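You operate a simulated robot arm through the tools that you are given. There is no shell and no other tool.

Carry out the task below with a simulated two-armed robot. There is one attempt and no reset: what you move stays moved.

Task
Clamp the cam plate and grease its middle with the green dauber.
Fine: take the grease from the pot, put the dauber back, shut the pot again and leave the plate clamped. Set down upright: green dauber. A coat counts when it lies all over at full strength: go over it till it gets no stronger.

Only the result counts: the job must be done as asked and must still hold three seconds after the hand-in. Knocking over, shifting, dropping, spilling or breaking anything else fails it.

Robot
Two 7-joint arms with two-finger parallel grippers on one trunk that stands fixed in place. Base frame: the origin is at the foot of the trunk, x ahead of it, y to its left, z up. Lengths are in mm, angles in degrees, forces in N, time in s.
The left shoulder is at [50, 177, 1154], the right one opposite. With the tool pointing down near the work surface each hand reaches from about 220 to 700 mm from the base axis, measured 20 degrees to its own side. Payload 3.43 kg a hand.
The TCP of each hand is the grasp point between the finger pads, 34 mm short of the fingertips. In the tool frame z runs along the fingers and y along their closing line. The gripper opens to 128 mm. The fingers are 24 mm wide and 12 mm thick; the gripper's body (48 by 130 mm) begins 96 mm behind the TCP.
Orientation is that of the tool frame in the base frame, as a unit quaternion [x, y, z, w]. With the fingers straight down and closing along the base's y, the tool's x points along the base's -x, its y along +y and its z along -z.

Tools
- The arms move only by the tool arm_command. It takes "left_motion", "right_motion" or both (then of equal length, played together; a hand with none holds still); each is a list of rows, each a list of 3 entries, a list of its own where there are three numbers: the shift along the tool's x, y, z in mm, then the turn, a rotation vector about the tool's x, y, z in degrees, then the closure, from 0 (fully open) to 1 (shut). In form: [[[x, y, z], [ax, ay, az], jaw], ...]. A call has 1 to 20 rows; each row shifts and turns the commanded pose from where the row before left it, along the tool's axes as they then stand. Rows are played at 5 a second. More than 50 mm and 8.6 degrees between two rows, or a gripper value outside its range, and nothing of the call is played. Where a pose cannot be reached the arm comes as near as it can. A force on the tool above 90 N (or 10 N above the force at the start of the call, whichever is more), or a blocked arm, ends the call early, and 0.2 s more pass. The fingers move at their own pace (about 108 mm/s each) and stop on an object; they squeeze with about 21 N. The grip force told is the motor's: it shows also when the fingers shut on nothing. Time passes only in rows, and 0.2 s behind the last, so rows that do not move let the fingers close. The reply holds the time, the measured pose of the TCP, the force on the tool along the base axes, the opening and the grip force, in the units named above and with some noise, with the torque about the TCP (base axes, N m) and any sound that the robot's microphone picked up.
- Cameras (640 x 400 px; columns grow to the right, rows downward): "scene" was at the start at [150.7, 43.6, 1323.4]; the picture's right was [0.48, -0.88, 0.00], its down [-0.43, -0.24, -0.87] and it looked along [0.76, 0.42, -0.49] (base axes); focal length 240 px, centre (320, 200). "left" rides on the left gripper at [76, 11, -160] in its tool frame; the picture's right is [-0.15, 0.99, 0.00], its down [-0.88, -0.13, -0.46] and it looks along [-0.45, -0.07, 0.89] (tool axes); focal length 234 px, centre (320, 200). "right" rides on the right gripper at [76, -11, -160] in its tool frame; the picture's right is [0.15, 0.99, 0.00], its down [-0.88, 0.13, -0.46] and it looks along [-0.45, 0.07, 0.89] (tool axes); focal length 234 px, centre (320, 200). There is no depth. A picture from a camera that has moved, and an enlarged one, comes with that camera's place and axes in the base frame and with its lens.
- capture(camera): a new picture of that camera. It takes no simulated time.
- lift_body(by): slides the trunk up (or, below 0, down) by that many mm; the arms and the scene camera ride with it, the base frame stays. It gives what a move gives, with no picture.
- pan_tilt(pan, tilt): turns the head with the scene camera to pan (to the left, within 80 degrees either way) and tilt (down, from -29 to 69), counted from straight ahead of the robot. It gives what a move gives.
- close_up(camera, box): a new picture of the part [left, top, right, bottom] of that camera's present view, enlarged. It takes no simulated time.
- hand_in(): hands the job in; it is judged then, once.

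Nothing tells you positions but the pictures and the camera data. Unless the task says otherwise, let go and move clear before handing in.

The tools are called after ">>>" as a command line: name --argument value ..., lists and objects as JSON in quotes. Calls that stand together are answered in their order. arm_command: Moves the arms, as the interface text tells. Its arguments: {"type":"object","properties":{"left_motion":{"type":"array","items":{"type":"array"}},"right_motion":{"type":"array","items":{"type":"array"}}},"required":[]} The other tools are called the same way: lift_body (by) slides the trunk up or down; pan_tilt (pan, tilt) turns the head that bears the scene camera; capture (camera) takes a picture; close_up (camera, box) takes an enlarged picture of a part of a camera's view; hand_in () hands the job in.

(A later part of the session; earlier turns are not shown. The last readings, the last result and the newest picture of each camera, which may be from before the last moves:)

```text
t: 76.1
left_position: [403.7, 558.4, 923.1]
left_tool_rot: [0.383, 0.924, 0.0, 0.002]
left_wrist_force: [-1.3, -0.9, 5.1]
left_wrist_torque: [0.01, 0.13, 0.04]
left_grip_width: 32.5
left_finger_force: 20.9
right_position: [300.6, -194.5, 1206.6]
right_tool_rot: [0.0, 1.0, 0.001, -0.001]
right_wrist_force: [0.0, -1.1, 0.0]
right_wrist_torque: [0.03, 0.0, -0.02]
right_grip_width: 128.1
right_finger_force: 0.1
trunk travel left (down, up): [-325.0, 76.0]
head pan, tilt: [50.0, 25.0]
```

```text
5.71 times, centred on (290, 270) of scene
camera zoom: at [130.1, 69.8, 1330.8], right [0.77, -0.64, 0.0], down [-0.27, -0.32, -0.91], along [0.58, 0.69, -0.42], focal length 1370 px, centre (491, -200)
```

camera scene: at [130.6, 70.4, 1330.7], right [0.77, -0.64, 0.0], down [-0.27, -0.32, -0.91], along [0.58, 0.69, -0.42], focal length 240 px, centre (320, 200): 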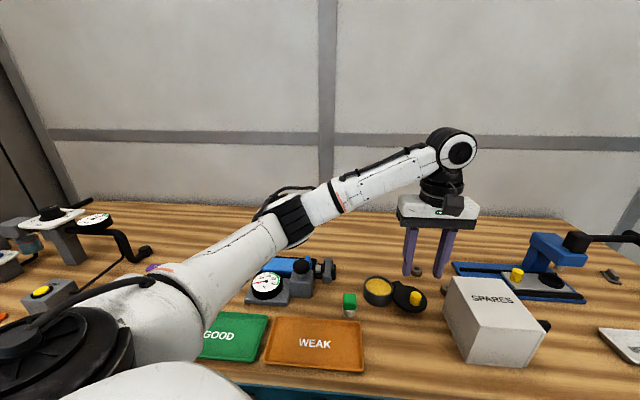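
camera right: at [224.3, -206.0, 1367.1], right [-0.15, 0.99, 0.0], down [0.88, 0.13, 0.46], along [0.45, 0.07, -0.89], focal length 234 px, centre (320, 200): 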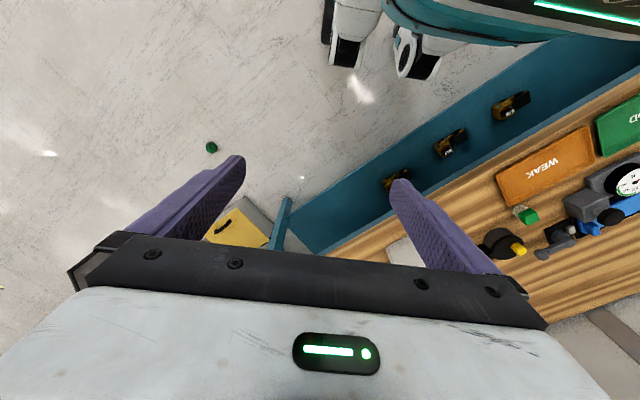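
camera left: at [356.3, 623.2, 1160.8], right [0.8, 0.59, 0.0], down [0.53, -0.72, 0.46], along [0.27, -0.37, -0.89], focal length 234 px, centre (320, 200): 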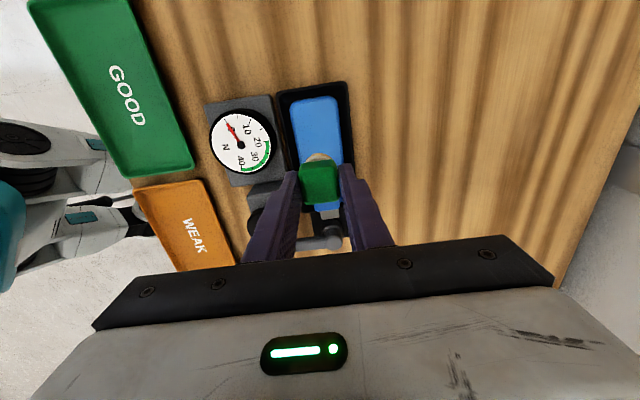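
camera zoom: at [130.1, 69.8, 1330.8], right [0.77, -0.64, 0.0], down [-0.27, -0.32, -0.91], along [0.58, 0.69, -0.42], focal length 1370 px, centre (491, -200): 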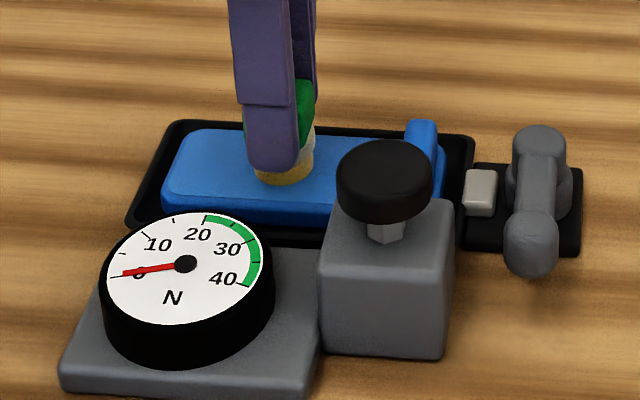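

Contact at TCP z ≈ 923 (5 N). I dwell, then slide 20 mm toward the jaw to see the mark left behind.

>>> arm_command --left_motion '[[[0, 0, 0.5], [0, 0, 0], 0.95], [[0, 0, 0], [0, 0, 0], 0.95], [[-5, 0, 0], [0, 0, 0], 0.95], [[-5, 0, 0], [0, 0, 0], 0.95], [[-5, 0, 0], [0, 0, 0], 0.95], [[-5, 0, 0], [0, 0, 0], 0.95], [[0, 0, 0], [0, 0, 0], 0.95]]'

>>> close_up --camera "left" --box '[240, 70, 400, 220]'

>>> close_up --camera "scene" --box '[240, 235, 340, 305]'

```text
t: 77.7
left_position: [418.6, 544.2, 920.9]
left_tool_rot: [0.384, 0.923, -0.001, 0.001]
left_wrist_force: [0.1, 1.0, 1.1]
left_wrist_torque: [0.09, 0.0, -0.05]
left_grip_width: 32.6
left_finger_force: 21.1
right_position: [301.0, -194.1, 1206.6]
right_tool_rot: [0.0, 1.0, 0.001, 0.0]
right_wrist_force: [-0.1, 0.2, 0.1]
right_wrist_torque: [-0.01, -0.01, 0.0]
right_grip_width: 128.0
right_finger_force: 0.1
trunk travel left (down, up): [-325.0, 76.0]
head pan, tilt: [50.0, 25.0]
```

```text
2.67 times, centred on (320, 145) of left
camera zoom: at [371.4, 607.6, 1080.4], right [0.8, 0.59, 0.0], down [0.53, -0.71, 0.46], along [0.27, -0.37, -0.89], focal length 624 px, centre (320, 347)
```

zoom: 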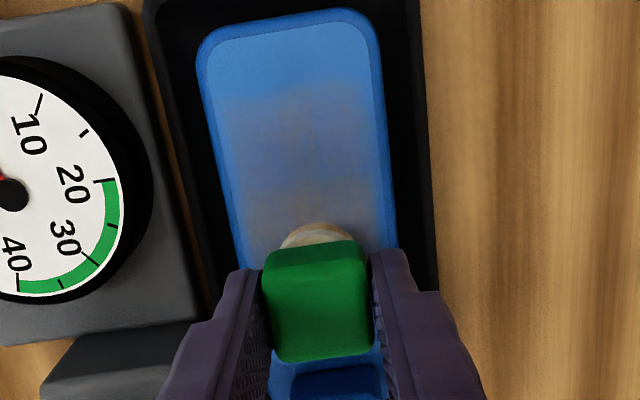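

```text
5.71 times, centred on (290, 270) of scene
camera zoom: at [130.4, 70.2, 1330.6], right [0.77, -0.64, 0.0], down [-0.27, -0.32, -0.91], along [0.58, 0.69, -0.42], focal length 1370 px, centre (491, -200)
```

zoom: 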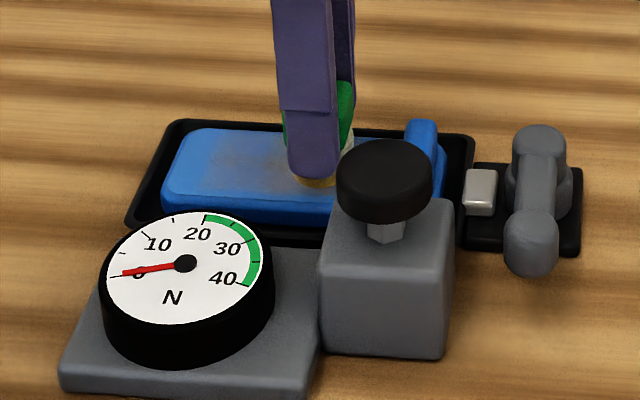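

A brownish coat is forming over a rectangular zone (about s ±39 mm along, ±24 mm across the centre). I add slight pressure and stroke systematically in lanes across the zone.

>>> arm_command --left_motion '[[[0, 0, 1], [0, 0, 0], 0.95], [[-5, 0, 0], [0, 0, 0], 0.95], [[-5, 0, 0], [0, 0, 0], 0.95], [[-5, 0, 0], [0, 0, 0], 0.95], [[-4, 0, 0], [0, 0, 0], 0.95], [[0, -5, 0], [0, 0, 0], 0.95], [[0, -5, 0], [0, 0, 0], 0.95], [[6, 0, 0], [0, 0, 0], 0.95], [[6, 0, 0], [0, 0, 0], 0.95], [[6, 0, 0], [0, 0, 0], 0.95], [[6, 0, 0], [0, 0, 0], 0.95], [[0, 0, 0], [0, 0, 0], 0.95]]'

>>> close_up --camera "left" --box '[240, 70, 400, 220]'

>>> close_up --camera "scene" --box '[240, 235, 340, 305]'

```text
t: 80.3
left_position: [407.5, 541.3, 920.3]
left_tool_rot: [0.384, 0.923, -0.001, 0.0]
left_wrist_force: [0.1, 0.3, -0.5]
left_wrist_torque: [0.01, 0.01, -0.02]
left_grip_width: 32.6
left_finger_force: 21.4
right_position: [301.5, -194.6, 1206.7]
right_tool_rot: [0.0, 1.0, 0.001, 0.0]
right_wrist_force: [-0.5, 0.4, 0.6]
right_wrist_torque: [-0.01, 0.03, -0.02]
right_grip_width: 128.0
right_finger_force: 0.0
trunk travel left (down, up): [-325.0, 76.0]
head pan, tilt: [50.0, 25.0]
```

```text
2.67 times, centred on (320, 145) of left
camera zoom: at [360.5, 604.2, 1079.4], right [0.8, 0.59, 0.0], down [0.53, -0.72, 0.46], along [0.27, -0.37, -0.89], focal length 624 px, centre (320, 347)
```

zoom: 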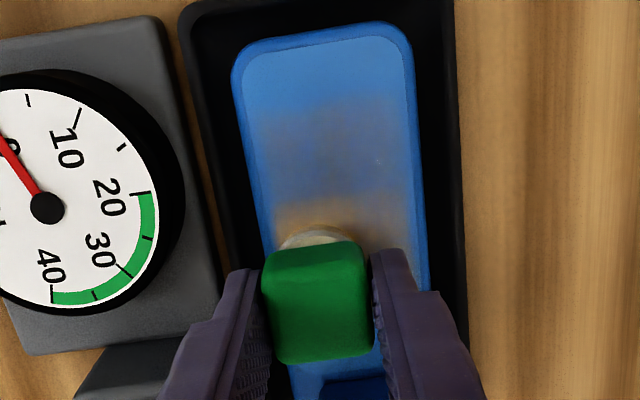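

```text
5.71 times, centred on (290, 270) of scene
camera zoom: at [130.7, 70.4, 1330.6], right [0.77, -0.64, 0.0], down [-0.27, -0.32, -0.91], along [0.58, 0.69, -0.42], focal length 1370 px, centre (491, -200)
```

zoom: 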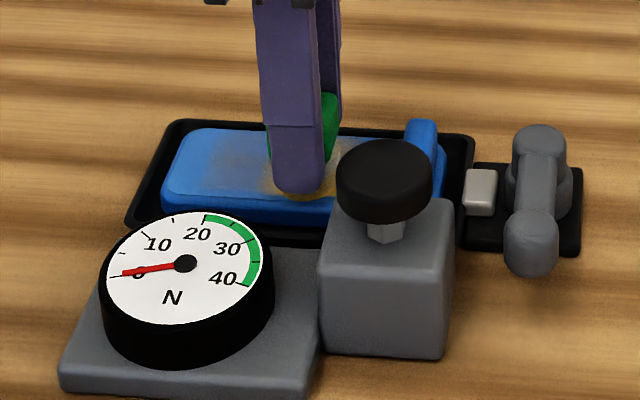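

The coat is strengthening where I pass. I press a little more and continue the lanes to the far end and back.

>>> arm_command --left_motion '[[[0, 0, 1.5], [0, 0, 0], 0.95], [[6, 0, 0], [0, 0, 0], 0.95], [[6, 0, 0], [0, 0, 0], 0.95], [[6, 0, 0], [0, 0, 0], 0.95], [[6, 0, 0], [0, 0, 0], 0.95], [[6, 0, 0], [0, 0, 0], 0.95], [[6, 0, 0], [0, 0, 0], 0.95], [[6, 0, 0], [0, 0, 0], 0.95], [[6, 0, 0], [0, 0, 0], 0.95], [[2, 0, 0], [0, 0, 0], 0.95], [[0, 5, 0], [0, 0, 0], 0.95], [[0, 5, 0], [0, 0, 0], 0.95], [[-6, 0, 0], [0, 0, 0], 0.95], [[-6, 0, 0], [0, 0, 0], 0.95], [[-6, 0, 0], [0, 0, 0], 0.95], [[-6, 0, 0], [0, 0, 0], 0.95], [[-6, 0, 0], [0, 0, 0], 0.95], [[-6, 0, 0], [0, 0, 0], 0.95], [[-6, 0, 0], [0, 0, 0], 0.95], [[-6, 0, 0], [0, 0, 0], 0.95]]'

>>> close_up --camera "left" --box '[240, 70, 400, 220]'

>>> close_up --camera "scene" --box '[240, 235, 340, 305]'

```text
t: 84.5
left_position: [413.1, 549.2, 919.0]
left_tool_rot: [0.383, 0.924, 0.001, 0.0]
left_wrist_force: [0.3, 0.8, 2.1]
left_wrist_torque: [0.07, 0.0, -0.01]
left_grip_width: 32.4
left_finger_force: 20.8
right_position: [300.6, -196.2, 1208.0]
right_tool_rot: [0.0, 1.0, 0.0, 0.001]
right_wrist_force: [0.3, -0.3, -0.6]
right_wrist_torque: [0.03, 0.01, -0.02]
right_grip_width: 127.8
right_finger_force: 0.0
trunk travel left (down, up): [-325.0, 76.0]
head pan, tilt: [50.0, 25.0]
```

```text
2.67 times, centred on (320, 145) of left
camera zoom: at [366.9, 613.1, 1077.6], right [0.8, 0.59, 0.0], down [0.53, -0.71, 0.46], along [0.27, -0.37, -0.89], focal length 624 px, centre (320, 347)
```

zoom: 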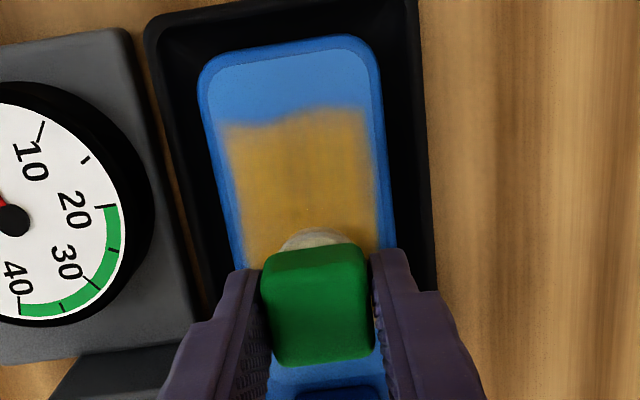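

```text
5.71 times, centred on (290, 270) of scene
camera zoom: at [130.4, 70.2, 1330.7], right [0.77, -0.64, 0.0], down [-0.27, -0.32, -0.91], along [0.58, 0.69, -0.42], focal length 1370 px, centre (491, -200)
```

zoom: 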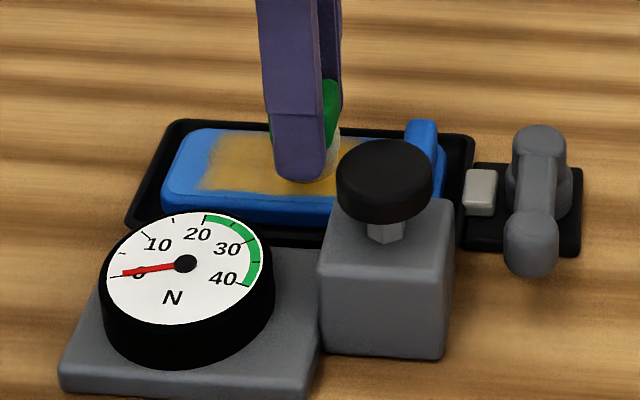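

The coat is now solid amber with a sharp end at s ≈ −150, so the coat zone is a centred rectangle. I go on to the jaw end and the far-side lane.

>>> arm_command --left_motion '[[[-5.2, 0, 0], [0, 0, 0], 0.95], [[-5.2, 0, 0], [0, 0, 0], 0.95], [[-5.2, 0, 0], [0, 0, 0], 0.95], [[-5.2, 0, 0], [0, 0, 0], 0.95], [[-5.2, 0, 0], [0, 0, 0], 0.95], [[0, 5, 0], [0, 0, 0], 0.95], [[0, 5, 0], [0, 0, 0], 0.95], [[5.85, 0, 0], [0, 0, 0], 0.95], [[5.85, 0, 0], [0, 0, 0], 0.95], [[5.85, 0, 0], [0, 0, 0], 0.95], [[5.85, 0, 0], [0, 0, 0], 0.95], [[5.85, 0, 0], [0, 0, 0], 0.95], [[5.85, 0, 0], [0, 0, 0], 0.95], [[5.85, 0, 0], [0, 0, 0], 0.95], [[5.85, 0, 0], [0, 0, 0], 0.95], [[5.85, 0, 0], [0, 0, 0], 0.95], [[5.85, 0, 0], [0, 0, 0], 0.95], [[5.85, 0, 0], [0, 0, 0], 0.95], [[5.85, 0, 0], [0, 0, 0], 0.95], [[5.85, 0, 0], [0, 0, 0], 0.95]]'

>>> close_up --camera "scene" --box '[240, 235, 340, 305]'

>>> close_up --camera "left" --box '[240, 70, 400, 220]'

```text
t: 88.7
left_position: [384.5, 592.5, 918.3]
left_tool_rot: [0.384, 0.923, 0.001, 0.001]
left_wrist_force: [0.9, 0.5, 2.1]
left_wrist_torque: [0.03, -0.01, -0.02]
left_grip_width: 32.6
left_finger_force: 20.6
right_position: [300.3, -195.0, 1206.6]
right_tool_rot: [0.0, 1.0, 0.001, 0.0]
right_wrist_force: [-0.2, 0.1, -0.1]
right_wrist_torque: [-0.03, 0.03, 0.01]
right_grip_width: 128.1
right_finger_force: 0.0
trunk travel left (down, up): [-325.0, 76.0]
head pan, tilt: [50.0, 25.0]
```

```text
5.71 times, centred on (290, 270) of scene
camera zoom: at [130.5, 70.2, 1330.7], right [0.77, -0.64, 0.0], down [-0.27, -0.32, -0.91], along [0.58, 0.69, -0.42], focal length 1370 px, centre (491, -200)
```

zoom: 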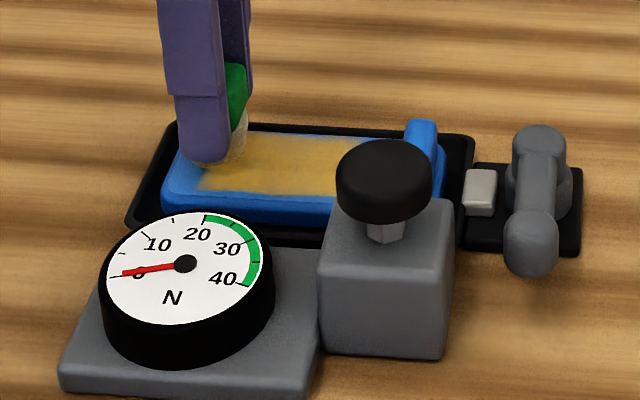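

```text
2.67 times, centred on (320, 145) of left
camera zoom: at [338.4, 654.5, 1077.8], right [0.8, 0.59, 0.0], down [0.53, -0.72, 0.46], along [0.27, -0.37, -0.89], focal length 624 px, centre (320, 347)
```

zoom: 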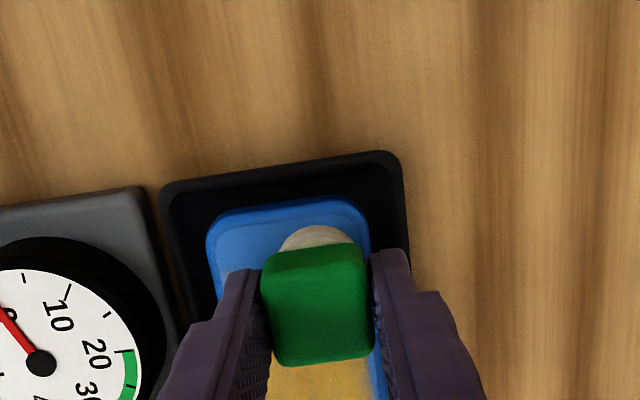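

The felt looks nearly dry. I lift and move toward the jaw side so the camera can see the whole plate.

>>> arm_command --left_motion '[[[0, 0, -10], [0, 0, 0], 0.95], [[0, 0, -30], [0, 0, 0], 0.95], [[0, 0, -40], [0, 0, 0], 0.95], [[-30, -3, 0], [0, 0, 0], 0.95], [[-30, -3, 0], [0, 0, 0], 0.95], [[-30, -3, 0], [0, 0, 0], 0.95], [[-30, -2, 0], [0, 0, 0], 0.95], [[0, 0, 0], [0, 0, 0], 0.95]]'

>>> close_up --camera "left" --box '[240, 60, 400, 200]'

>>> close_up --camera "scene" --box '[230, 225, 360, 305]'

```text
t: 90.5
left_position: [462.1, 495.9, 998.5]
left_tool_rot: [0.384, 0.923, 0.0, 0.002]
left_wrist_force: [0.1, 0.1, -0.3]
left_wrist_torque: [0.0, 0.01, -0.02]
left_grip_width: 32.7
left_finger_force: 21.2
right_position: [301.0, -195.0, 1206.5]
right_tool_rot: [0.001, 1.0, 0.001, 0.0]
right_wrist_force: [-0.1, 0.9, -0.2]
right_wrist_torque: [0.03, 0.01, 0.02]
right_grip_width: 127.9
right_finger_force: 0.0
trunk travel left (down, up): [-325.0, 76.0]
head pan, tilt: [50.0, 25.0]
```

```text
2.86 times, centred on (320, 130) of left
camera zoom: at [415.8, 560.1, 1158.1], right [0.8, 0.59, 0.0], down [0.53, -0.71, 0.46], along [0.27, -0.37, -0.89], focal length 669 px, centre (320, 400)
```

zoom: 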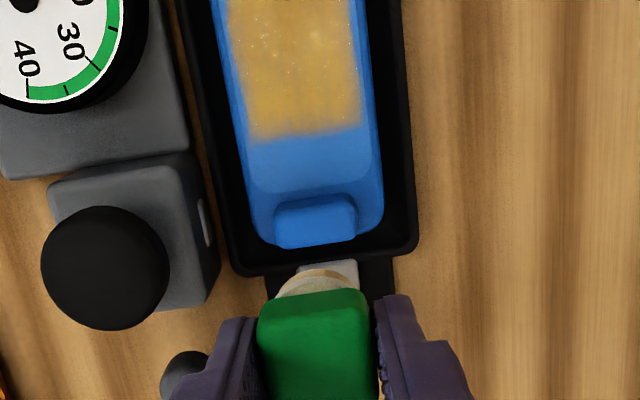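

```text
4.92 times, centred on (295, 265) of scene
camera zoom: at [130.6, 70.5, 1330.7], right [0.77, -0.64, 0.0], down [-0.27, -0.32, -0.91], along [0.58, 0.69, -0.42], focal length 1181 px, centre (443, -120)
```

zoom: 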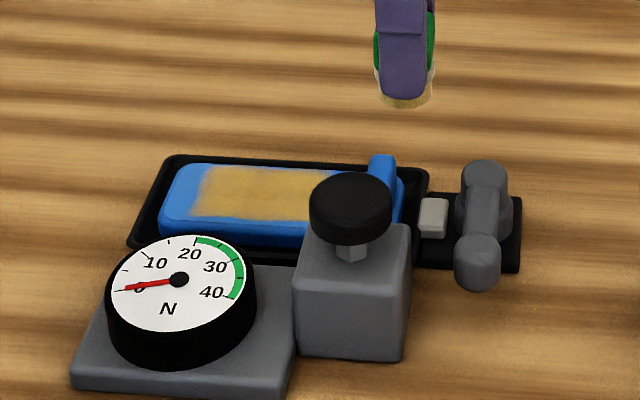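

>>> close_up --camera "left" --box '[240, 0, 400, 120]'

```text
3.33 times, centred on (320, 60) of left
camera zoom: at [415.8, 560.1, 1158.1], right [0.8, 0.59, 0.0], down [0.53, -0.71, 0.46], along [0.27, -0.37, -0.89], focal length 781 px, centre (320, 667)
```

zoom: 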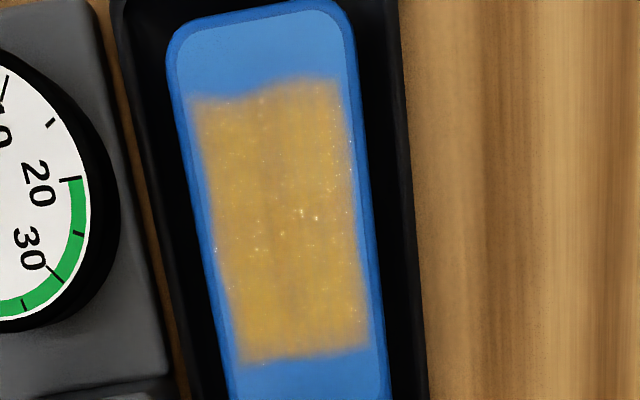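

The zone is covered but perhaps not at full strength everywhere. I return to the pot for a second load.

>>> arm_command --left_motion '[[[-28.4, -12.4, 0], [0, 0, 0], 0.95], [[-28.4, -12.4, 0], [0, 0, 0], 0.95], [[-28.4, -12.4, 0], [0, 0, 0], 0.95], [[-28.4, -12.4, 0], [0, 0, 0], 0.95], [[-28.4, -12.4, 0], [0, 0, 0], 0.95], [[-28.4, -12.4, 0], [0, 0, 0], 0.95], [[0, 0, 20], [0, 0, 0], 0.95], [[0, 0, 0], [0, 0, 0], 0.95]]'

>>> close_up --camera "left" --box '[220, 100, 420, 260]'

>>> close_up --camera "scene" --box '[330, 225, 430, 315]'

```text
t: 92.3
left_position: [528.3, 325.2, 980.5]
left_tool_rot: [0.384, 0.923, -0.001, 0.0]
left_wrist_force: [0.2, -0.2, -0.9]
left_wrist_torque: [-0.01, -0.02, 0.02]
left_grip_width: 32.5
left_finger_force: 21.2
right_position: [301.1, -195.4, 1205.9]
right_tool_rot: [-0.001, 1.0, 0.0, 0.0]
right_wrist_force: [0.0, 0.3, 0.0]
right_wrist_torque: [-0.01, -0.01, 0.01]
right_grip_width: 127.8
right_finger_force: 0.1
trunk travel left (down, up): [-325.0, 76.0]
head pan, tilt: [50.0, 25.0]
```

```text
2.50 times, centred on (320, 180) of left
camera zoom: at [481.2, 388.3, 1138.9], right [0.8, 0.59, 0.0], down [0.53, -0.72, 0.46], along [0.27, -0.37, -0.89], focal length 585 px, centre (320, 250)
```

zoom: 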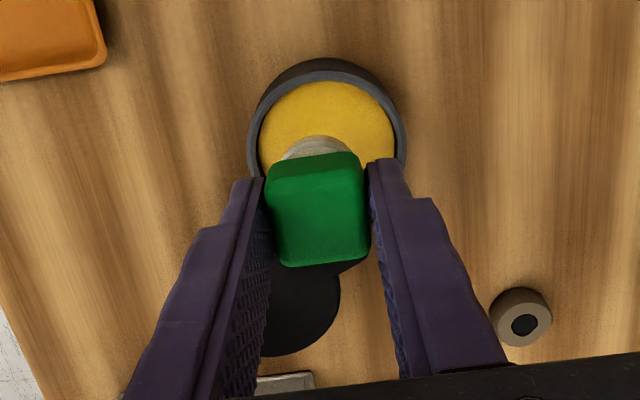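

```text
4.44 times, centred on (380, 270) of scene
camera zoom: at [130.6, 70.2, 1330.7], right [0.77, -0.64, 0.0], down [-0.27, -0.32, -0.91], along [0.58, 0.69, -0.42], focal length 1066 px, centre (53, -111)
```

zoom: 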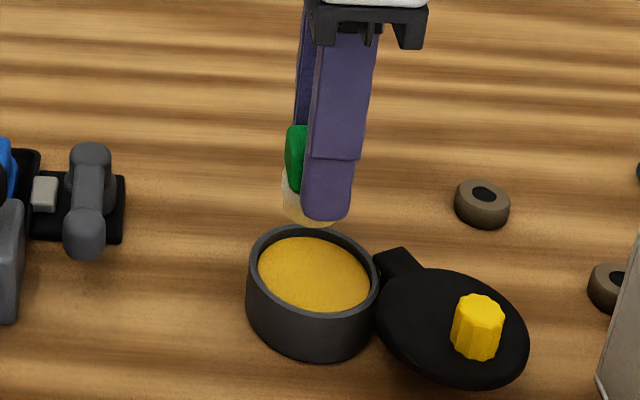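

The pot is ~3 mm to the right in tool terms; I correct and lower for the second load.

>>> arm_command --left_motion '[[[0, 3, 15], [0, 0, 0], 0.95], [[0, 0, 15], [0, 0, 0], 0.95], [[0, 0, 10], [0, 0, 0], 0.95], [[0, 0, 0], [0, 0, 0], 0.95]]'

>>> arm_command --left_motion '[[[0, 0, 4], [0, 0, 0], 0.95], [[0, 0, 3], [0, 0, 0], 0.95], [[0, 0, 0], [0, 0, 0], 0.95]]'

>>> close_up --camera "scene" --box '[340, 240, 420, 310]'

>>> close_up --camera "left" --box '[260, 100, 380, 200]'

```text
t: 93.3
left_position: [530.6, 327.2, 940.8]
left_tool_rot: [0.383, 0.924, -0.001, 0.001]
left_wrist_force: [-0.1, 0.5, -0.9]
left_wrist_torque: [0.01, -0.01, -0.02]
left_grip_width: 32.7
left_finger_force: 20.8
right_position: [300.0, -193.7, 1206.8]
right_tool_rot: [0.0, 1.0, 0.001, 0.001]
right_wrist_force: [0.2, 0.6, 0.7]
right_wrist_torque: [0.01, 0.0, -0.01]
right_grip_width: 128.3
right_finger_force: 0.1
trunk travel left (down, up): [-325.0, 76.0]
head pan, tilt: [50.0, 25.0]
```

```text
t: 94.1
left_position: [531.6, 326.7, 932.4]
left_tool_rot: [0.384, 0.923, 0.0, 0.0]
left_wrist_force: [0.4, 0.5, 0.2]
left_wrist_torque: [-0.02, -0.03, 0.0]
left_grip_width: 32.3
left_finger_force: 21.5
right_position: [300.7, -194.6, 1206.6]
right_tool_rot: [0.001, 1.0, 0.002, 0.0]
right_wrist_force: [0.2, -0.2, -0.3]
right_wrist_torque: [0.0, 0.02, 0.01]
right_grip_width: 128.0
right_finger_force: 0.1
trunk travel left (down, up): [-325.0, 76.0]
head pan, tilt: [50.0, 25.0]
```

```text
5.71 times, centred on (380, 275) of scene
camera zoom: at [130.7, 70.4, 1330.7], right [0.77, -0.64, 0.0], down [-0.27, -0.32, -0.91], along [0.58, 0.69, -0.42], focal length 1370 px, centre (-23, -229)
```

zoom: 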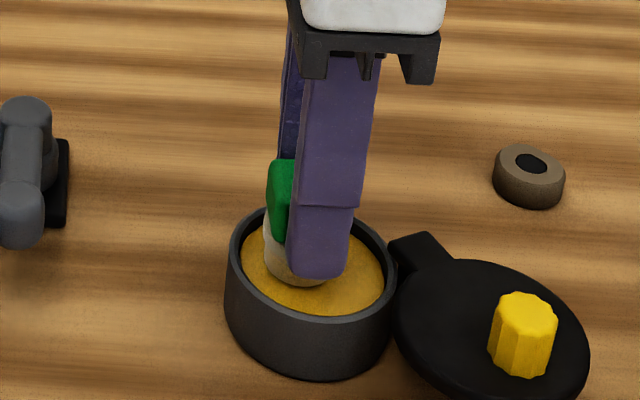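

```text
4.00 times, centred on (320, 150) of left
camera zoom: at [484.7, 390.2, 1092.0], right [0.8, 0.59, 0.0], down [0.53, -0.72, 0.46], along [0.27, -0.37, -0.89], focal length 937 px, centre (320, 400)
```

zoom: 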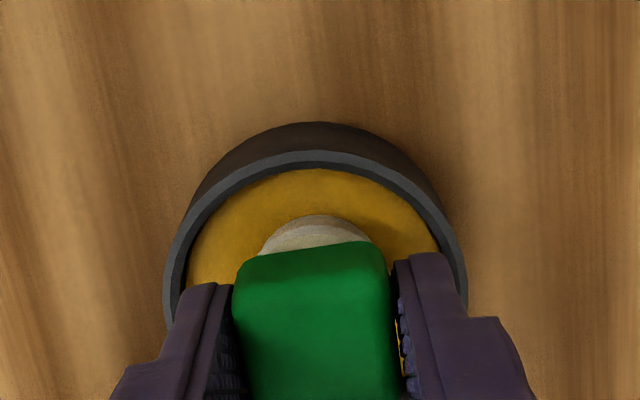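

>>> arm_command --left_motion '[[[0, 0, 2], [0, 0, 0], 0.95], [[0, 0, 0], [0, 0, 0], 0.95]]'

>>> arm_command --left_motion '[[[0, 0, 2], [0, 0, 0], 0.95], [[0, 0, 0], [0, 0, 0], 0.95]]'

>>> close_up --camera "scene" --box '[340, 240, 420, 310]'

```text
t: 94.7
left_position: [530.8, 326.5, 929.5]
left_tool_rot: [0.383, 0.924, -0.001, 0.001]
left_wrist_force: [0.0, -0.1, 0.5]
left_wrist_torque: [0.03, 0.02, 0.01]
left_grip_width: 32.6
left_finger_force: 20.7
right_position: [301.4, -194.9, 1207.4]
right_tool_rot: [0.0, 1.0, 0.0, 0.0]
right_wrist_force: [-0.4, 0.3, 0.0]
right_wrist_torque: [-0.05, 0.0, 0.04]
right_grip_width: 128.3
right_finger_force: 0.1
trunk travel left (down, up): [-325.0, 76.0]
head pan, tilt: [50.0, 25.0]
```

```text
t: 95.3
left_position: [530.8, 326.5, 929.6]
left_tool_rot: [0.384, 0.923, -0.001, 0.002]
left_wrist_force: [1.6, -0.4, 7.3]
left_wrist_torque: [-0.03, -0.03, 0.0]
left_grip_width: 32.5
left_finger_force: 20.4
right_position: [301.0, -194.8, 1206.3]
right_tool_rot: [0.0, 1.0, 0.001, 0.001]
right_wrist_force: [-0.5, 0.1, -0.4]
right_wrist_torque: [0.03, 0.01, 0.01]
right_grip_width: 127.9
right_finger_force: 0.1
trunk travel left (down, up): [-325.0, 76.0]
head pan, tilt: [50.0, 25.0]
```

```text
5.71 times, centred on (380, 275) of scene
camera zoom: at [130.1, 69.8, 1330.9], right [0.77, -0.64, 0.0], down [-0.27, -0.32, -0.91], along [0.58, 0.69, -0.42], focal length 1370 px, centre (-23, -229)
```

zoom: 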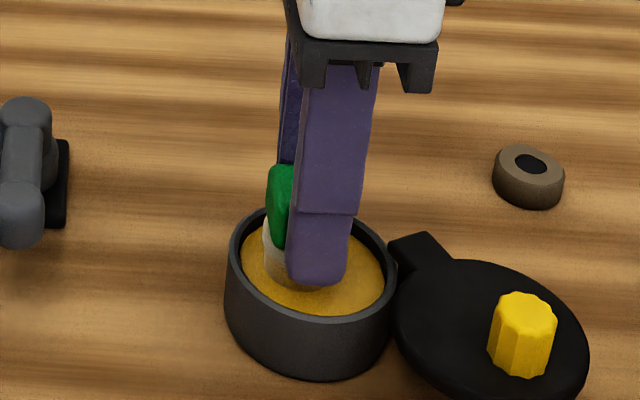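

Grease contact at 929.6 (the block slid ~3–4 mm up in my grip, which I'll note for set-down). I hold, lift and check the felt.

>>> arm_command --left_motion '[[[0, 0, 0], [0, 0, 0], 0.95], [[0, 0, 0], [0, 0, 0], 0.95], [[0, 0, 0], [0, 0, 0], 0.95], [[0, 0, -5], [0, 0, 0], 0.95], [[0, 0, -25], [0, 0, 0], 0.95], [[0, 0, -40], [0, 0, 0], 0.95], [[0, 0, 0], [0, 0, 0], 0.95]]'

>>> close_up --camera "scene" --box '[340, 220, 420, 300]'

>>> close_up --camera "left" --box '[260, 100, 380, 200]'

```text
t: 96.9
left_position: [531.9, 324.8, 997.4]
left_tool_rot: [0.383, 0.924, -0.001, 0.0]
left_wrist_force: [0.3, -0.7, -0.1]
left_wrist_torque: [0.01, 0.01, 0.01]
left_grip_width: 32.4
left_finger_force: 21.2
right_position: [302.3, -194.8, 1205.8]
right_tool_rot: [0.001, 1.0, 0.001, 0.0]
right_wrist_force: [-0.2, -0.3, -0.2]
right_wrist_torque: [0.03, 0.02, 0.01]
right_grip_width: 127.9
right_finger_force: 0.0
trunk travel left (down, up): [-325.0, 76.0]
head pan, tilt: [50.0, 25.0]
```

```text
5.00 times, centred on (380, 260) of scene
camera zoom: at [130.9, 70.6, 1330.6], right [0.77, -0.64, 0.0], down [-0.27, -0.32, -0.91], along [0.58, 0.69, -0.42], focal length 1199 px, centre (20, -100)
```

zoom: 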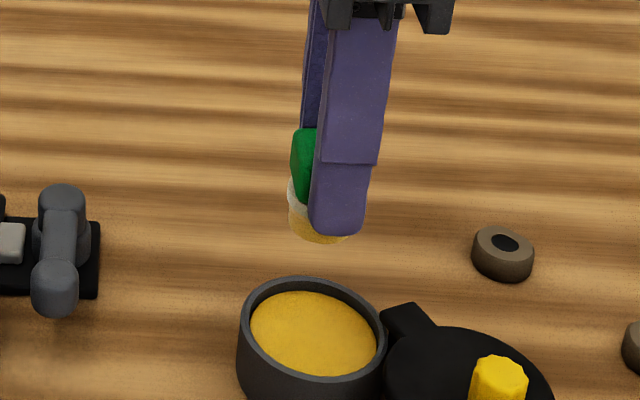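

```text
4.00 times, centred on (320, 150) of left
camera zoom: at [486.9, 389.1, 1156.9], right [0.8, 0.59, 0.0], down [0.53, -0.71, 0.46], along [0.27, -0.37, -0.89], focal length 937 px, centre (320, 400)
```

zoom: 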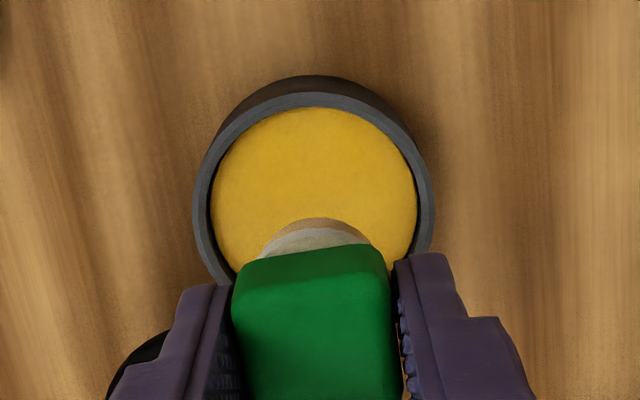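

Felt is amber again. Back to the plate, to the jaw-end of the robot-side lane (s −80, w 668).

>>> arm_command --left_motion '[[[28.2, 7.8, 0], [0, 0, 0], 0.95], [[28.2, 7.8, 0], [0, 0, 0], 0.95], [[28.2, 7.8, 0], [0, 0, 0], 0.95], [[28.2, 7.8, 0], [0, 0, 0], 0.95], [[28.2, 7.8, 0], [0, 0, 0], 0.95], [[28.2, 7.8, 0], [0, 0, 0], 0.95], [[28.2, 7.8, 0], [0, 0, 0], 0.95], [[28.2, 7.8, 0], [0, 0, 0], 0.95], [[0, 0, 0], [0, 0, 0], 0.95]]'

>>> arm_command --left_motion '[[[0, 0, 25], [0, 0, 0], 0.95], [[0, 0, 25], [0, 0, 0], 0.95], [[0, 0, 20], [0, 0, 0], 0.95], [[0, 0, 0], [0, 0, 0], 0.95]]'

>>> close_up --camera "left" --box '[240, 70, 400, 220]'

>>> close_up --camera "scene" --box '[240, 235, 340, 305]'

```text
t: 98.9
left_position: [417.5, 531.4, 998.4]
left_tool_rot: [0.384, 0.923, -0.001, 0.001]
left_wrist_force: [-0.7, 0.1, -0.4]
left_wrist_torque: [-0.02, -0.01, -0.01]
left_grip_width: 32.8
left_finger_force: 21.3
right_position: [300.4, -194.8, 1206.4]
right_tool_rot: [-0.001, 1.0, 0.001, 0.0]
right_wrist_force: [0.3, -0.2, 0.9]
right_wrist_torque: [0.03, -0.01, 0.01]
right_grip_width: 128.0
right_finger_force: 0.0
trunk travel left (down, up): [-325.0, 76.0]
head pan, tilt: [50.0, 25.0]
```

```text
t: 99.9
left_position: [418.2, 530.9, 927.0]
left_tool_rot: [0.384, 0.923, 0.0, 0.0]
left_wrist_force: [0.0, 0.0, -0.4]
left_wrist_torque: [0.01, 0.0, 0.02]
left_grip_width: 32.3
left_finger_force: 20.8
right_position: [300.9, -194.6, 1207.6]
right_tool_rot: [0.0, 1.0, 0.001, 0.0]
right_wrist_force: [-0.3, 0.3, 0.5]
right_wrist_torque: [-0.02, 0.01, 0.0]
right_grip_width: 128.1
right_finger_force: 0.1
trunk travel left (down, up): [-325.0, 76.0]
head pan, tilt: [50.0, 25.0]
```

```text
2.67 times, centred on (320, 145) of left
camera zoom: at [370.9, 594.5, 1086.2], right [0.8, 0.59, 0.0], down [0.53, -0.72, 0.46], along [0.27, -0.37, -0.89], focal length 624 px, centre (320, 347)
```

zoom: 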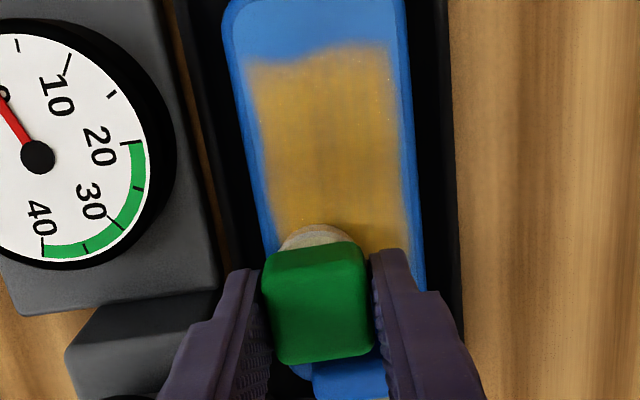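

```text
5.71 times, centred on (290, 270) of scene
camera zoom: at [130.6, 70.3, 1330.7], right [0.77, -0.64, 0.0], down [-0.27, -0.32, -0.91], along [0.58, 0.69, -0.42], focal length 1370 px, centre (491, -200)
```

zoom: 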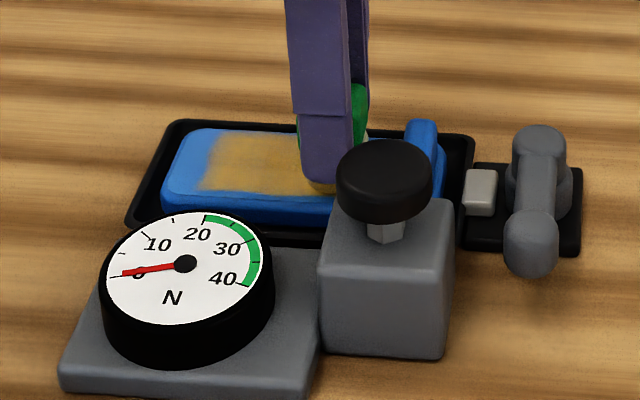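

>>> arm_command --left_motion '[[[0, -3, 4], [0, 0, 0], 0.95], [[0, 0, 3], [0, 0, 0], 0.95], [[0, 0, 2], [0, 0, 0], 0.95], [[0, 0, 0], [0, 0, 0], 0.95]]'

```text
t: 100.9
left_position: [414.2, 527.9, 920.3]
left_tool_rot: [0.383, 0.924, 0.0, 0.001]
left_wrist_force: [-0.3, 1.6, 9.3]
left_wrist_torque: [0.1, 0.11, 0.01]
left_grip_width: 32.6
left_finger_force: 20.8
right_position: [300.9, -195.2, 1206.1]
right_tool_rot: [-0.001, 1.0, 0.001, 0.0]
right_wrist_force: [-0.4, 0.1, 0.5]
right_wrist_torque: [0.0, 0.0, -0.02]
right_grip_width: 127.8
right_finger_force: 0.1
trunk travel left (down, up): [-325.0, 76.0]
head pan, tilt: [50.0, 25.0]
```

Contact 9 N. Now full lanes back and forth across the zone.

>>> arm_command --left_motion '[[[7.5, 0, 0], [0, 0, 0], 0.95], [[7.5, 0, 0], [0, 0, 0], 0.95], [[7.5, 0, 0], [0, 0, 0], 0.95], [[7.5, 0, 0], [0, 0, 0], 0.95], [[7.5, 0, 0], [0, 0, 0], 0.95], [[7.5, 0, 0], [0, 0, 0], 0.95], [[7.5, 0, 0], [0, 0, 0], 0.95], [[7.5, 0, 0], [0, 0, 0], 0.95], [[7.5, 0, 0], [0, 0, 0], 0.95], [[0, 6, 0], [0, 0, 0], 0.95], [[-7.5, 0, 0], [0, 0, 0], 0.95], [[-7.5, 0, 0], [0, 0, 0], 0.95], [[-7.5, 0, 0], [0, 0, 0], 0.95], [[-7.5, 0, 0], [0, 0, 0], 0.95], [[-7.5, 0, 0], [0, 0, 0], 0.95], [[-7.5, 0, 0], [0, 0, 0], 0.95], [[-7.5, 0, 0], [0, 0, 0], 0.95], [[-7.5, 0, 0], [0, 0, 0], 0.95], [[-7.5, 0, 0], [0, 0, 0], 0.95], [[0, 6, 0], [0, 0, 0], 0.95]]'

>>> close_up --camera "left" --box '[240, 70, 400, 220]'

```text
t: 105.1
left_position: [423.5, 537.4, 919.3]
left_tool_rot: [0.384, 0.924, -0.002, 0.0]
left_wrist_force: [-0.2, -0.3, -0.1]
left_wrist_torque: [0.01, -0.01, 0.0]
left_grip_width: 32.5
left_finger_force: 21.5
right_position: [301.5, -194.2, 1206.4]
right_tool_rot: [0.0, 1.0, 0.001, 0.0]
right_wrist_force: [0.0, 0.4, -0.1]
right_wrist_torque: [0.04, -0.01, -0.05]
right_grip_width: 127.9
right_finger_force: 0.1
trunk travel left (down, up): [-325.0, 76.0]
head pan, tilt: [50.0, 25.0]
```

```text
2.67 times, centred on (320, 145) of left
camera zoom: at [377.4, 600.5, 1077.9], right [0.8, 0.59, 0.0], down [0.53, -0.71, 0.46], along [0.27, -0.37, -0.89], focal length 624 px, centre (320, 347)
```

zoom: 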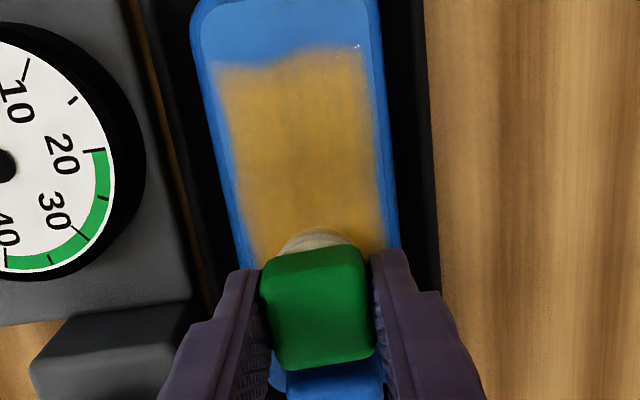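

>>> arm_command --left_motion '[[[0, 0, 1.5], [0, 0, 0], 0.95], [[7.5, 0, 0], [0, 0, 0], 0.95], [[7.5, 0, 0], [0, 0, 0], 0.95], [[7.5, 0, 0], [0, 0, 0], 0.95], [[7.5, 0, 0], [0, 0, 0], 0.95], [[7.5, 0, 0], [0, 0, 0], 0.95], [[7.5, 0, 0], [0, 0, 0], 0.95], [[7.5, 0, 0], [0, 0, 0], 0.95], [[7.5, 0, 0], [0, 0, 0], 0.95], [[7.5, 0, 0], [0, 0, 0], 0.95], [[0, 6, 0], [0, 0, 0], 0.95], [[-7.5, 0, 0], [0, 0, 0], 0.95], [[-7.5, 0, 0], [0, 0, 0], 0.95], [[-7.5, 0, 0], [0, 0, 0], 0.95], [[-7.5, 0, 0], [0, 0, 0], 0.95], [[-7.5, 0, 0], [0, 0, 0], 0.95], [[-7.5, 0, 0], [0, 0, 0], 0.95], [[-7.5, 0, 0], [0, 0, 0], 0.95], [[-7.5, 0, 0], [0, 0, 0], 0.95], [[-7.5, 0, 0], [0, 0, 0], 0.95]]'

>>> close_up --camera "left" --box '[240, 70, 400, 220]'

```text
t: 109.3
left_position: [426.5, 542.5, 917.2]
left_tool_rot: [0.383, 0.924, -0.001, 0.0]
left_wrist_force: [0.3, -0.4, 0.8]
left_wrist_torque: [0.01, -0.02, 0.01]
left_grip_width: 32.4
left_finger_force: 21.0
right_position: [300.6, -194.2, 1206.7]
right_tool_rot: [0.0, 1.0, 0.001, 0.0]
right_wrist_force: [1.2, -0.4, 0.7]
right_wrist_torque: [-0.02, 0.02, -0.02]
right_grip_width: 128.0
right_finger_force: 0.0
trunk travel left (down, up): [-325.0, 76.0]
head pan, tilt: [50.0, 25.0]
```

```text
2.67 times, centred on (320, 145) of left
camera zoom: at [381.2, 605.2, 1076.2], right [0.8, 0.59, 0.0], down [0.53, -0.71, 0.46], along [0.27, -0.37, -0.89], focal length 624 px, centre (320, 347)
```

zoom: 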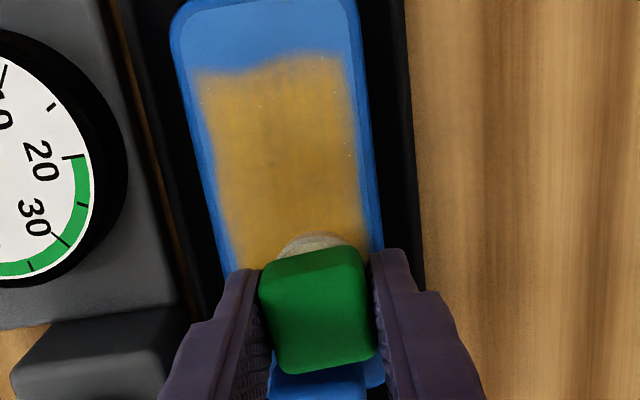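

>>> arm_command --left_motion '[[[0, 6, 0.5], [0, 0, 0], 0.95], [[7.5, 0, 0], [0, 0, 0], 0.95], [[7.5, 0, 0], [0, 0, 0], 0.95], [[7.5, 0, 0], [0, 0, 0], 0.95], [[7.5, 0, 0], [0, 0, 0], 0.95], [[7.5, 0, 0], [0, 0, 0], 0.95], [[7.5, 0, 0], [0, 0, 0], 0.95], [[7.5, 0, 0], [0, 0, 0], 0.95], [[7.5, 0, 0], [0, 0, 0], 0.95], [[7.5, 0, 0], [0, 0, 0], 0.95], [[0, -6, 0], [0, 0, 0], 0.95], [[0, -6, 0], [0, 0, 0], 0.95], [[0, -6, 0], [0, 0, 0], 0.95], [[0, -6, 0], [0, 0, 0], 0.95], [[0, 0, -10], [0, 0, 0], 0.95], [[0, 0, -30], [0, 0, 0], 0.95], [[0, 0, -40], [0, 0, 0], 0.95]]'

>>> arm_command --left_motion '[[[-28, 2.5, 0], [0, 0, 0], 0.95], [[-28, 2.5, 0], [0, 0, 0], 0.95], [[-28, 2.5, 0], [0, 0, 0], 0.95], [[-28, 2.5, 0], [0, 0, 0], 0.95], [[0, 0, 0], [0, 0, 0], 0.95]]'

>>> close_up --camera "left" --box '[240, 0, 400, 120]'

>>> close_up --camera "left" --box '[240, 100, 400, 220]'

>>> close_up --camera "scene" --box '[240, 225, 360, 305]'

```text
t: 112.9
left_position: [366.1, 577.6, 995.3]
left_tool_rot: [0.383, 0.924, -0.002, 0.0]
left_wrist_force: [-0.2, 0.5, -1.1]
left_wrist_torque: [-0.01, -0.02, 0.02]
left_grip_width: 32.6
left_finger_force: 20.8
right_position: [301.4, -195.1, 1207.3]
right_tool_rot: [0.0, 1.0, 0.001, 0.0]
right_wrist_force: [-0.3, -0.1, 0.1]
right_wrist_torque: [0.01, 0.0, 0.0]
right_grip_width: 128.1
right_finger_force: 0.0
trunk travel left (down, up): [-325.0, 76.0]
head pan, tilt: [50.0, 25.0]
```

```text
t: 114.1
left_position: [452.0, 504.2, 997.4]
left_tool_rot: [0.384, 0.923, 0.0, 0.0]
left_wrist_force: [0.3, -0.2, -0.3]
left_wrist_torque: [0.0, 0.03, -0.01]
left_grip_width: 32.5
left_finger_force: 21.3
right_position: [301.6, -193.9, 1206.3]
right_tool_rot: [0.001, 1.0, 0.0, 0.0]
right_wrist_force: [0.0, -0.9, -0.2]
right_wrist_torque: [0.01, 0.0, 0.02]
right_grip_width: 128.1
right_finger_force: 0.1
trunk travel left (down, up): [-325.0, 76.0]
head pan, tilt: [50.0, 25.0]
```

```text
3.33 times, centred on (320, 60) of left
camera zoom: at [405.5, 568.0, 1156.7], right [0.8, 0.59, 0.0], down [0.53, -0.71, 0.46], along [0.27, -0.37, -0.89], focal length 781 px, centre (320, 667)
```

zoom: 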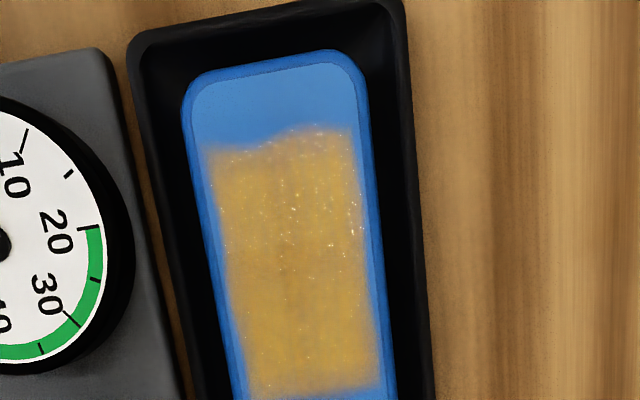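

```text
3.33 times, centred on (320, 160) of left
camera zoom: at [405.5, 568.0, 1156.7], right [0.8, 0.59, 0.0], down [0.53, -0.71, 0.46], along [0.27, -0.37, -0.89], focal length 781 px, centre (320, 333)
```

zoom: 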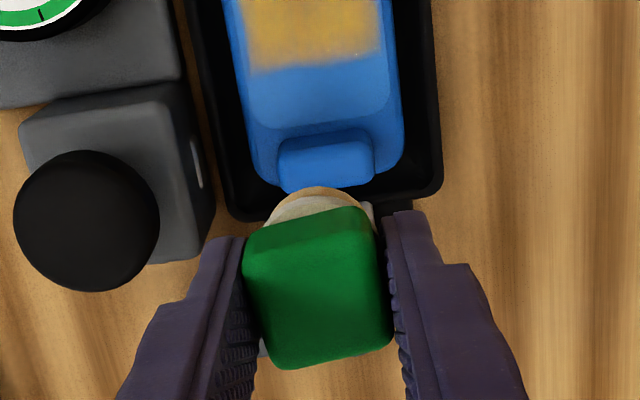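

```text
5.00 times, centred on (300, 265) of scene
camera zoom: at [130.6, 70.4, 1330.7], right [0.77, -0.64, 0.0], down [-0.27, -0.32, -0.91], along [0.58, 0.69, -0.42], focal length 1199 px, centre (420, -125)
```

zoom: 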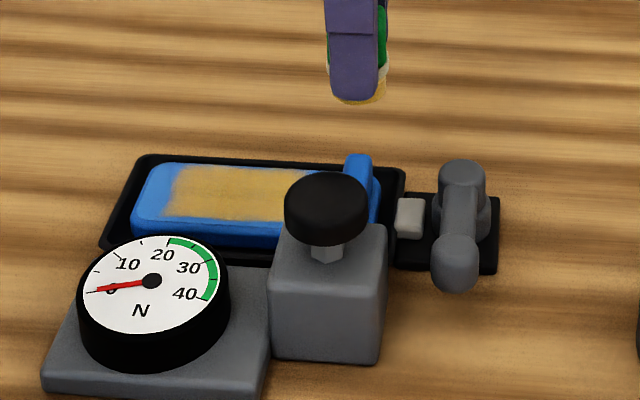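

>>> close_up --camera "left" --box '[280, 20, 350, 110]'

>>> close_up --camera "scene" --box '[295, 215, 335, 250]'

```text
4.44 times, centred on (315, 65) of left
camera zoom: at [405.5, 568.0, 1156.7], right [0.8, 0.59, 0.0], down [0.53, -0.71, 0.46], along [0.27, -0.37, -0.89], focal length 1041 px, centre (342, 800)
```

zoom: 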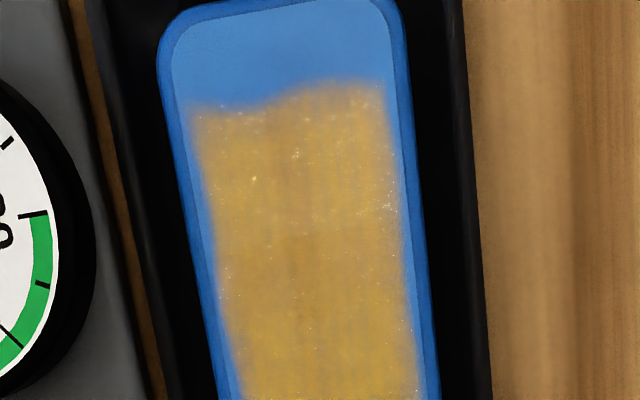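

```text
11.43 times, centred on (315, 232) of scene
camera zoom: at [130.6, 70.4, 1330.7], right [0.77, -0.64, 0.0], down [-0.27, -0.32, -0.91], along [0.58, 0.69, -0.42], focal length 2741 px, centre (377, -171)
```

zoom: 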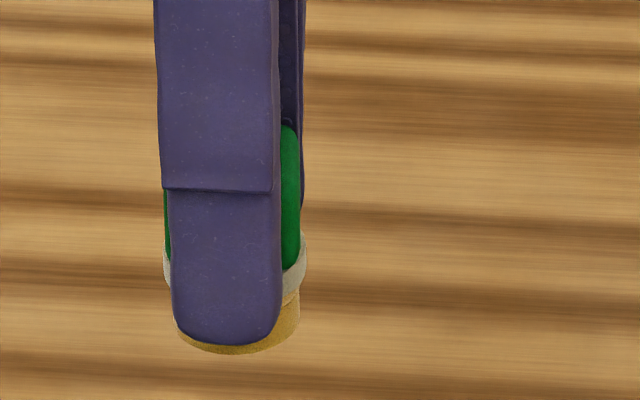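

>>> close_up --camera "left" --box '[220, 100, 420, 260]'

>>> close_up --camera "left" --box '[280, 140, 360, 220]'

```text
2.50 times, centred on (320, 180) of left
camera zoom: at [405.5, 568.0, 1156.7], right [0.8, 0.59, 0.0], down [0.53, -0.71, 0.46], along [0.27, -0.37, -0.89], focal length 585 px, centre (320, 250)
```

zoom: 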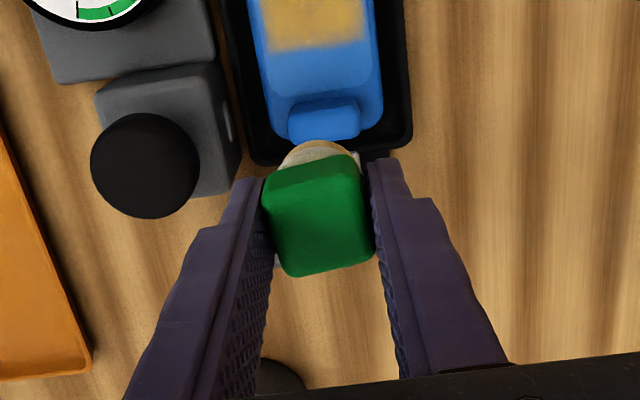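

```text
5.00 times, centred on (320, 180) of left
camera zoom: at [405.5, 568.0, 1156.7], right [0.8, 0.59, 0.0], down [0.53, -0.71, 0.46], along [0.27, -0.37, -0.89], focal length 1171 px, centre (320, 300)
```

zoom: 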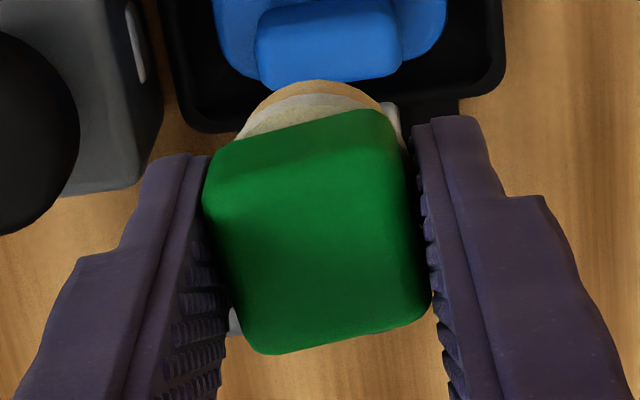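

The coat is even and did not visibly strengthen in the second round. For certainty I'll make one more light pass around the perimeter and corners with the freshly loaded felt.

>>> arm_command --left_motion '[[[20.5, 9.5, 0], [0, 0, 0], 0.95], [[20.5, 9.5, 0], [0, 0, 0], 0.95], [[0, 0, 25], [0, 0, 0], 0.95], [[0, 0, 25], [0, 0, 0], 0.95], [[0, 0, 22], [0, 0, 0], 0.95], [[0, 0, 0], [0, 0, 0], 0.95]]'

>>> close_up --camera "left" --box '[240, 70, 400, 220]'

>>> close_up --camera "scene" --box '[240, 235, 340, 305]'

```text
t: 115.5
left_position: [439.1, 547.0, 924.4]
left_tool_rot: [0.384, 0.923, -0.001, 0.001]
left_wrist_force: [0.0, 0.3, 0.2]
left_wrist_torque: [0.01, 0.01, 0.0]
left_grip_width: 32.4
left_finger_force: 21.2
right_position: [300.5, -195.0, 1206.1]
right_tool_rot: [-0.001, 1.0, 0.0, 0.0]
right_wrist_force: [0.7, -0.8, 0.0]
right_wrist_torque: [0.01, 0.01, 0.04]
right_grip_width: 127.9
right_finger_force: 0.1
trunk travel left (down, up): [-325.0, 76.0]
head pan, tilt: [50.0, 25.0]
```

```text
2.67 times, centred on (320, 145) of left
camera zoom: at [392.4, 610.2, 1083.3], right [0.8, 0.59, 0.0], down [0.53, -0.72, 0.46], along [0.27, -0.37, -0.89], focal length 624 px, centre (320, 347)
```

zoom: 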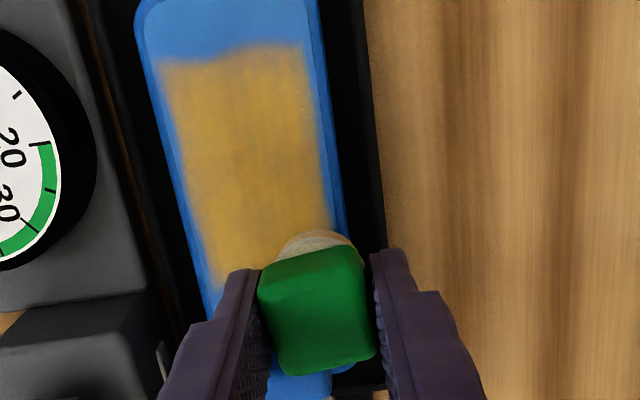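

```text
5.71 times, centred on (290, 270) of scene
camera zoom: at [130.6, 70.3, 1330.7], right [0.77, -0.64, 0.0], down [-0.27, -0.32, -0.91], along [0.58, 0.69, -0.42], focal length 1370 px, centre (491, -200)
```

zoom: 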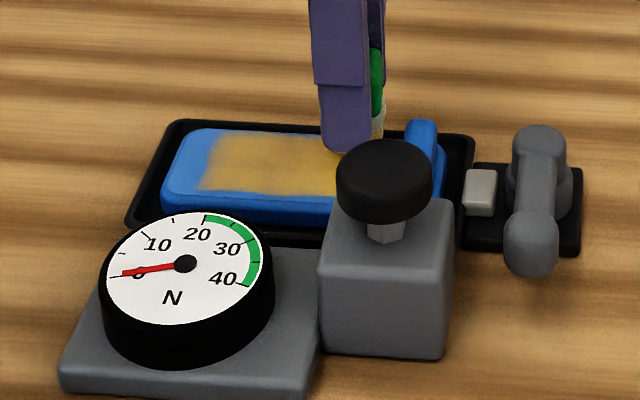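

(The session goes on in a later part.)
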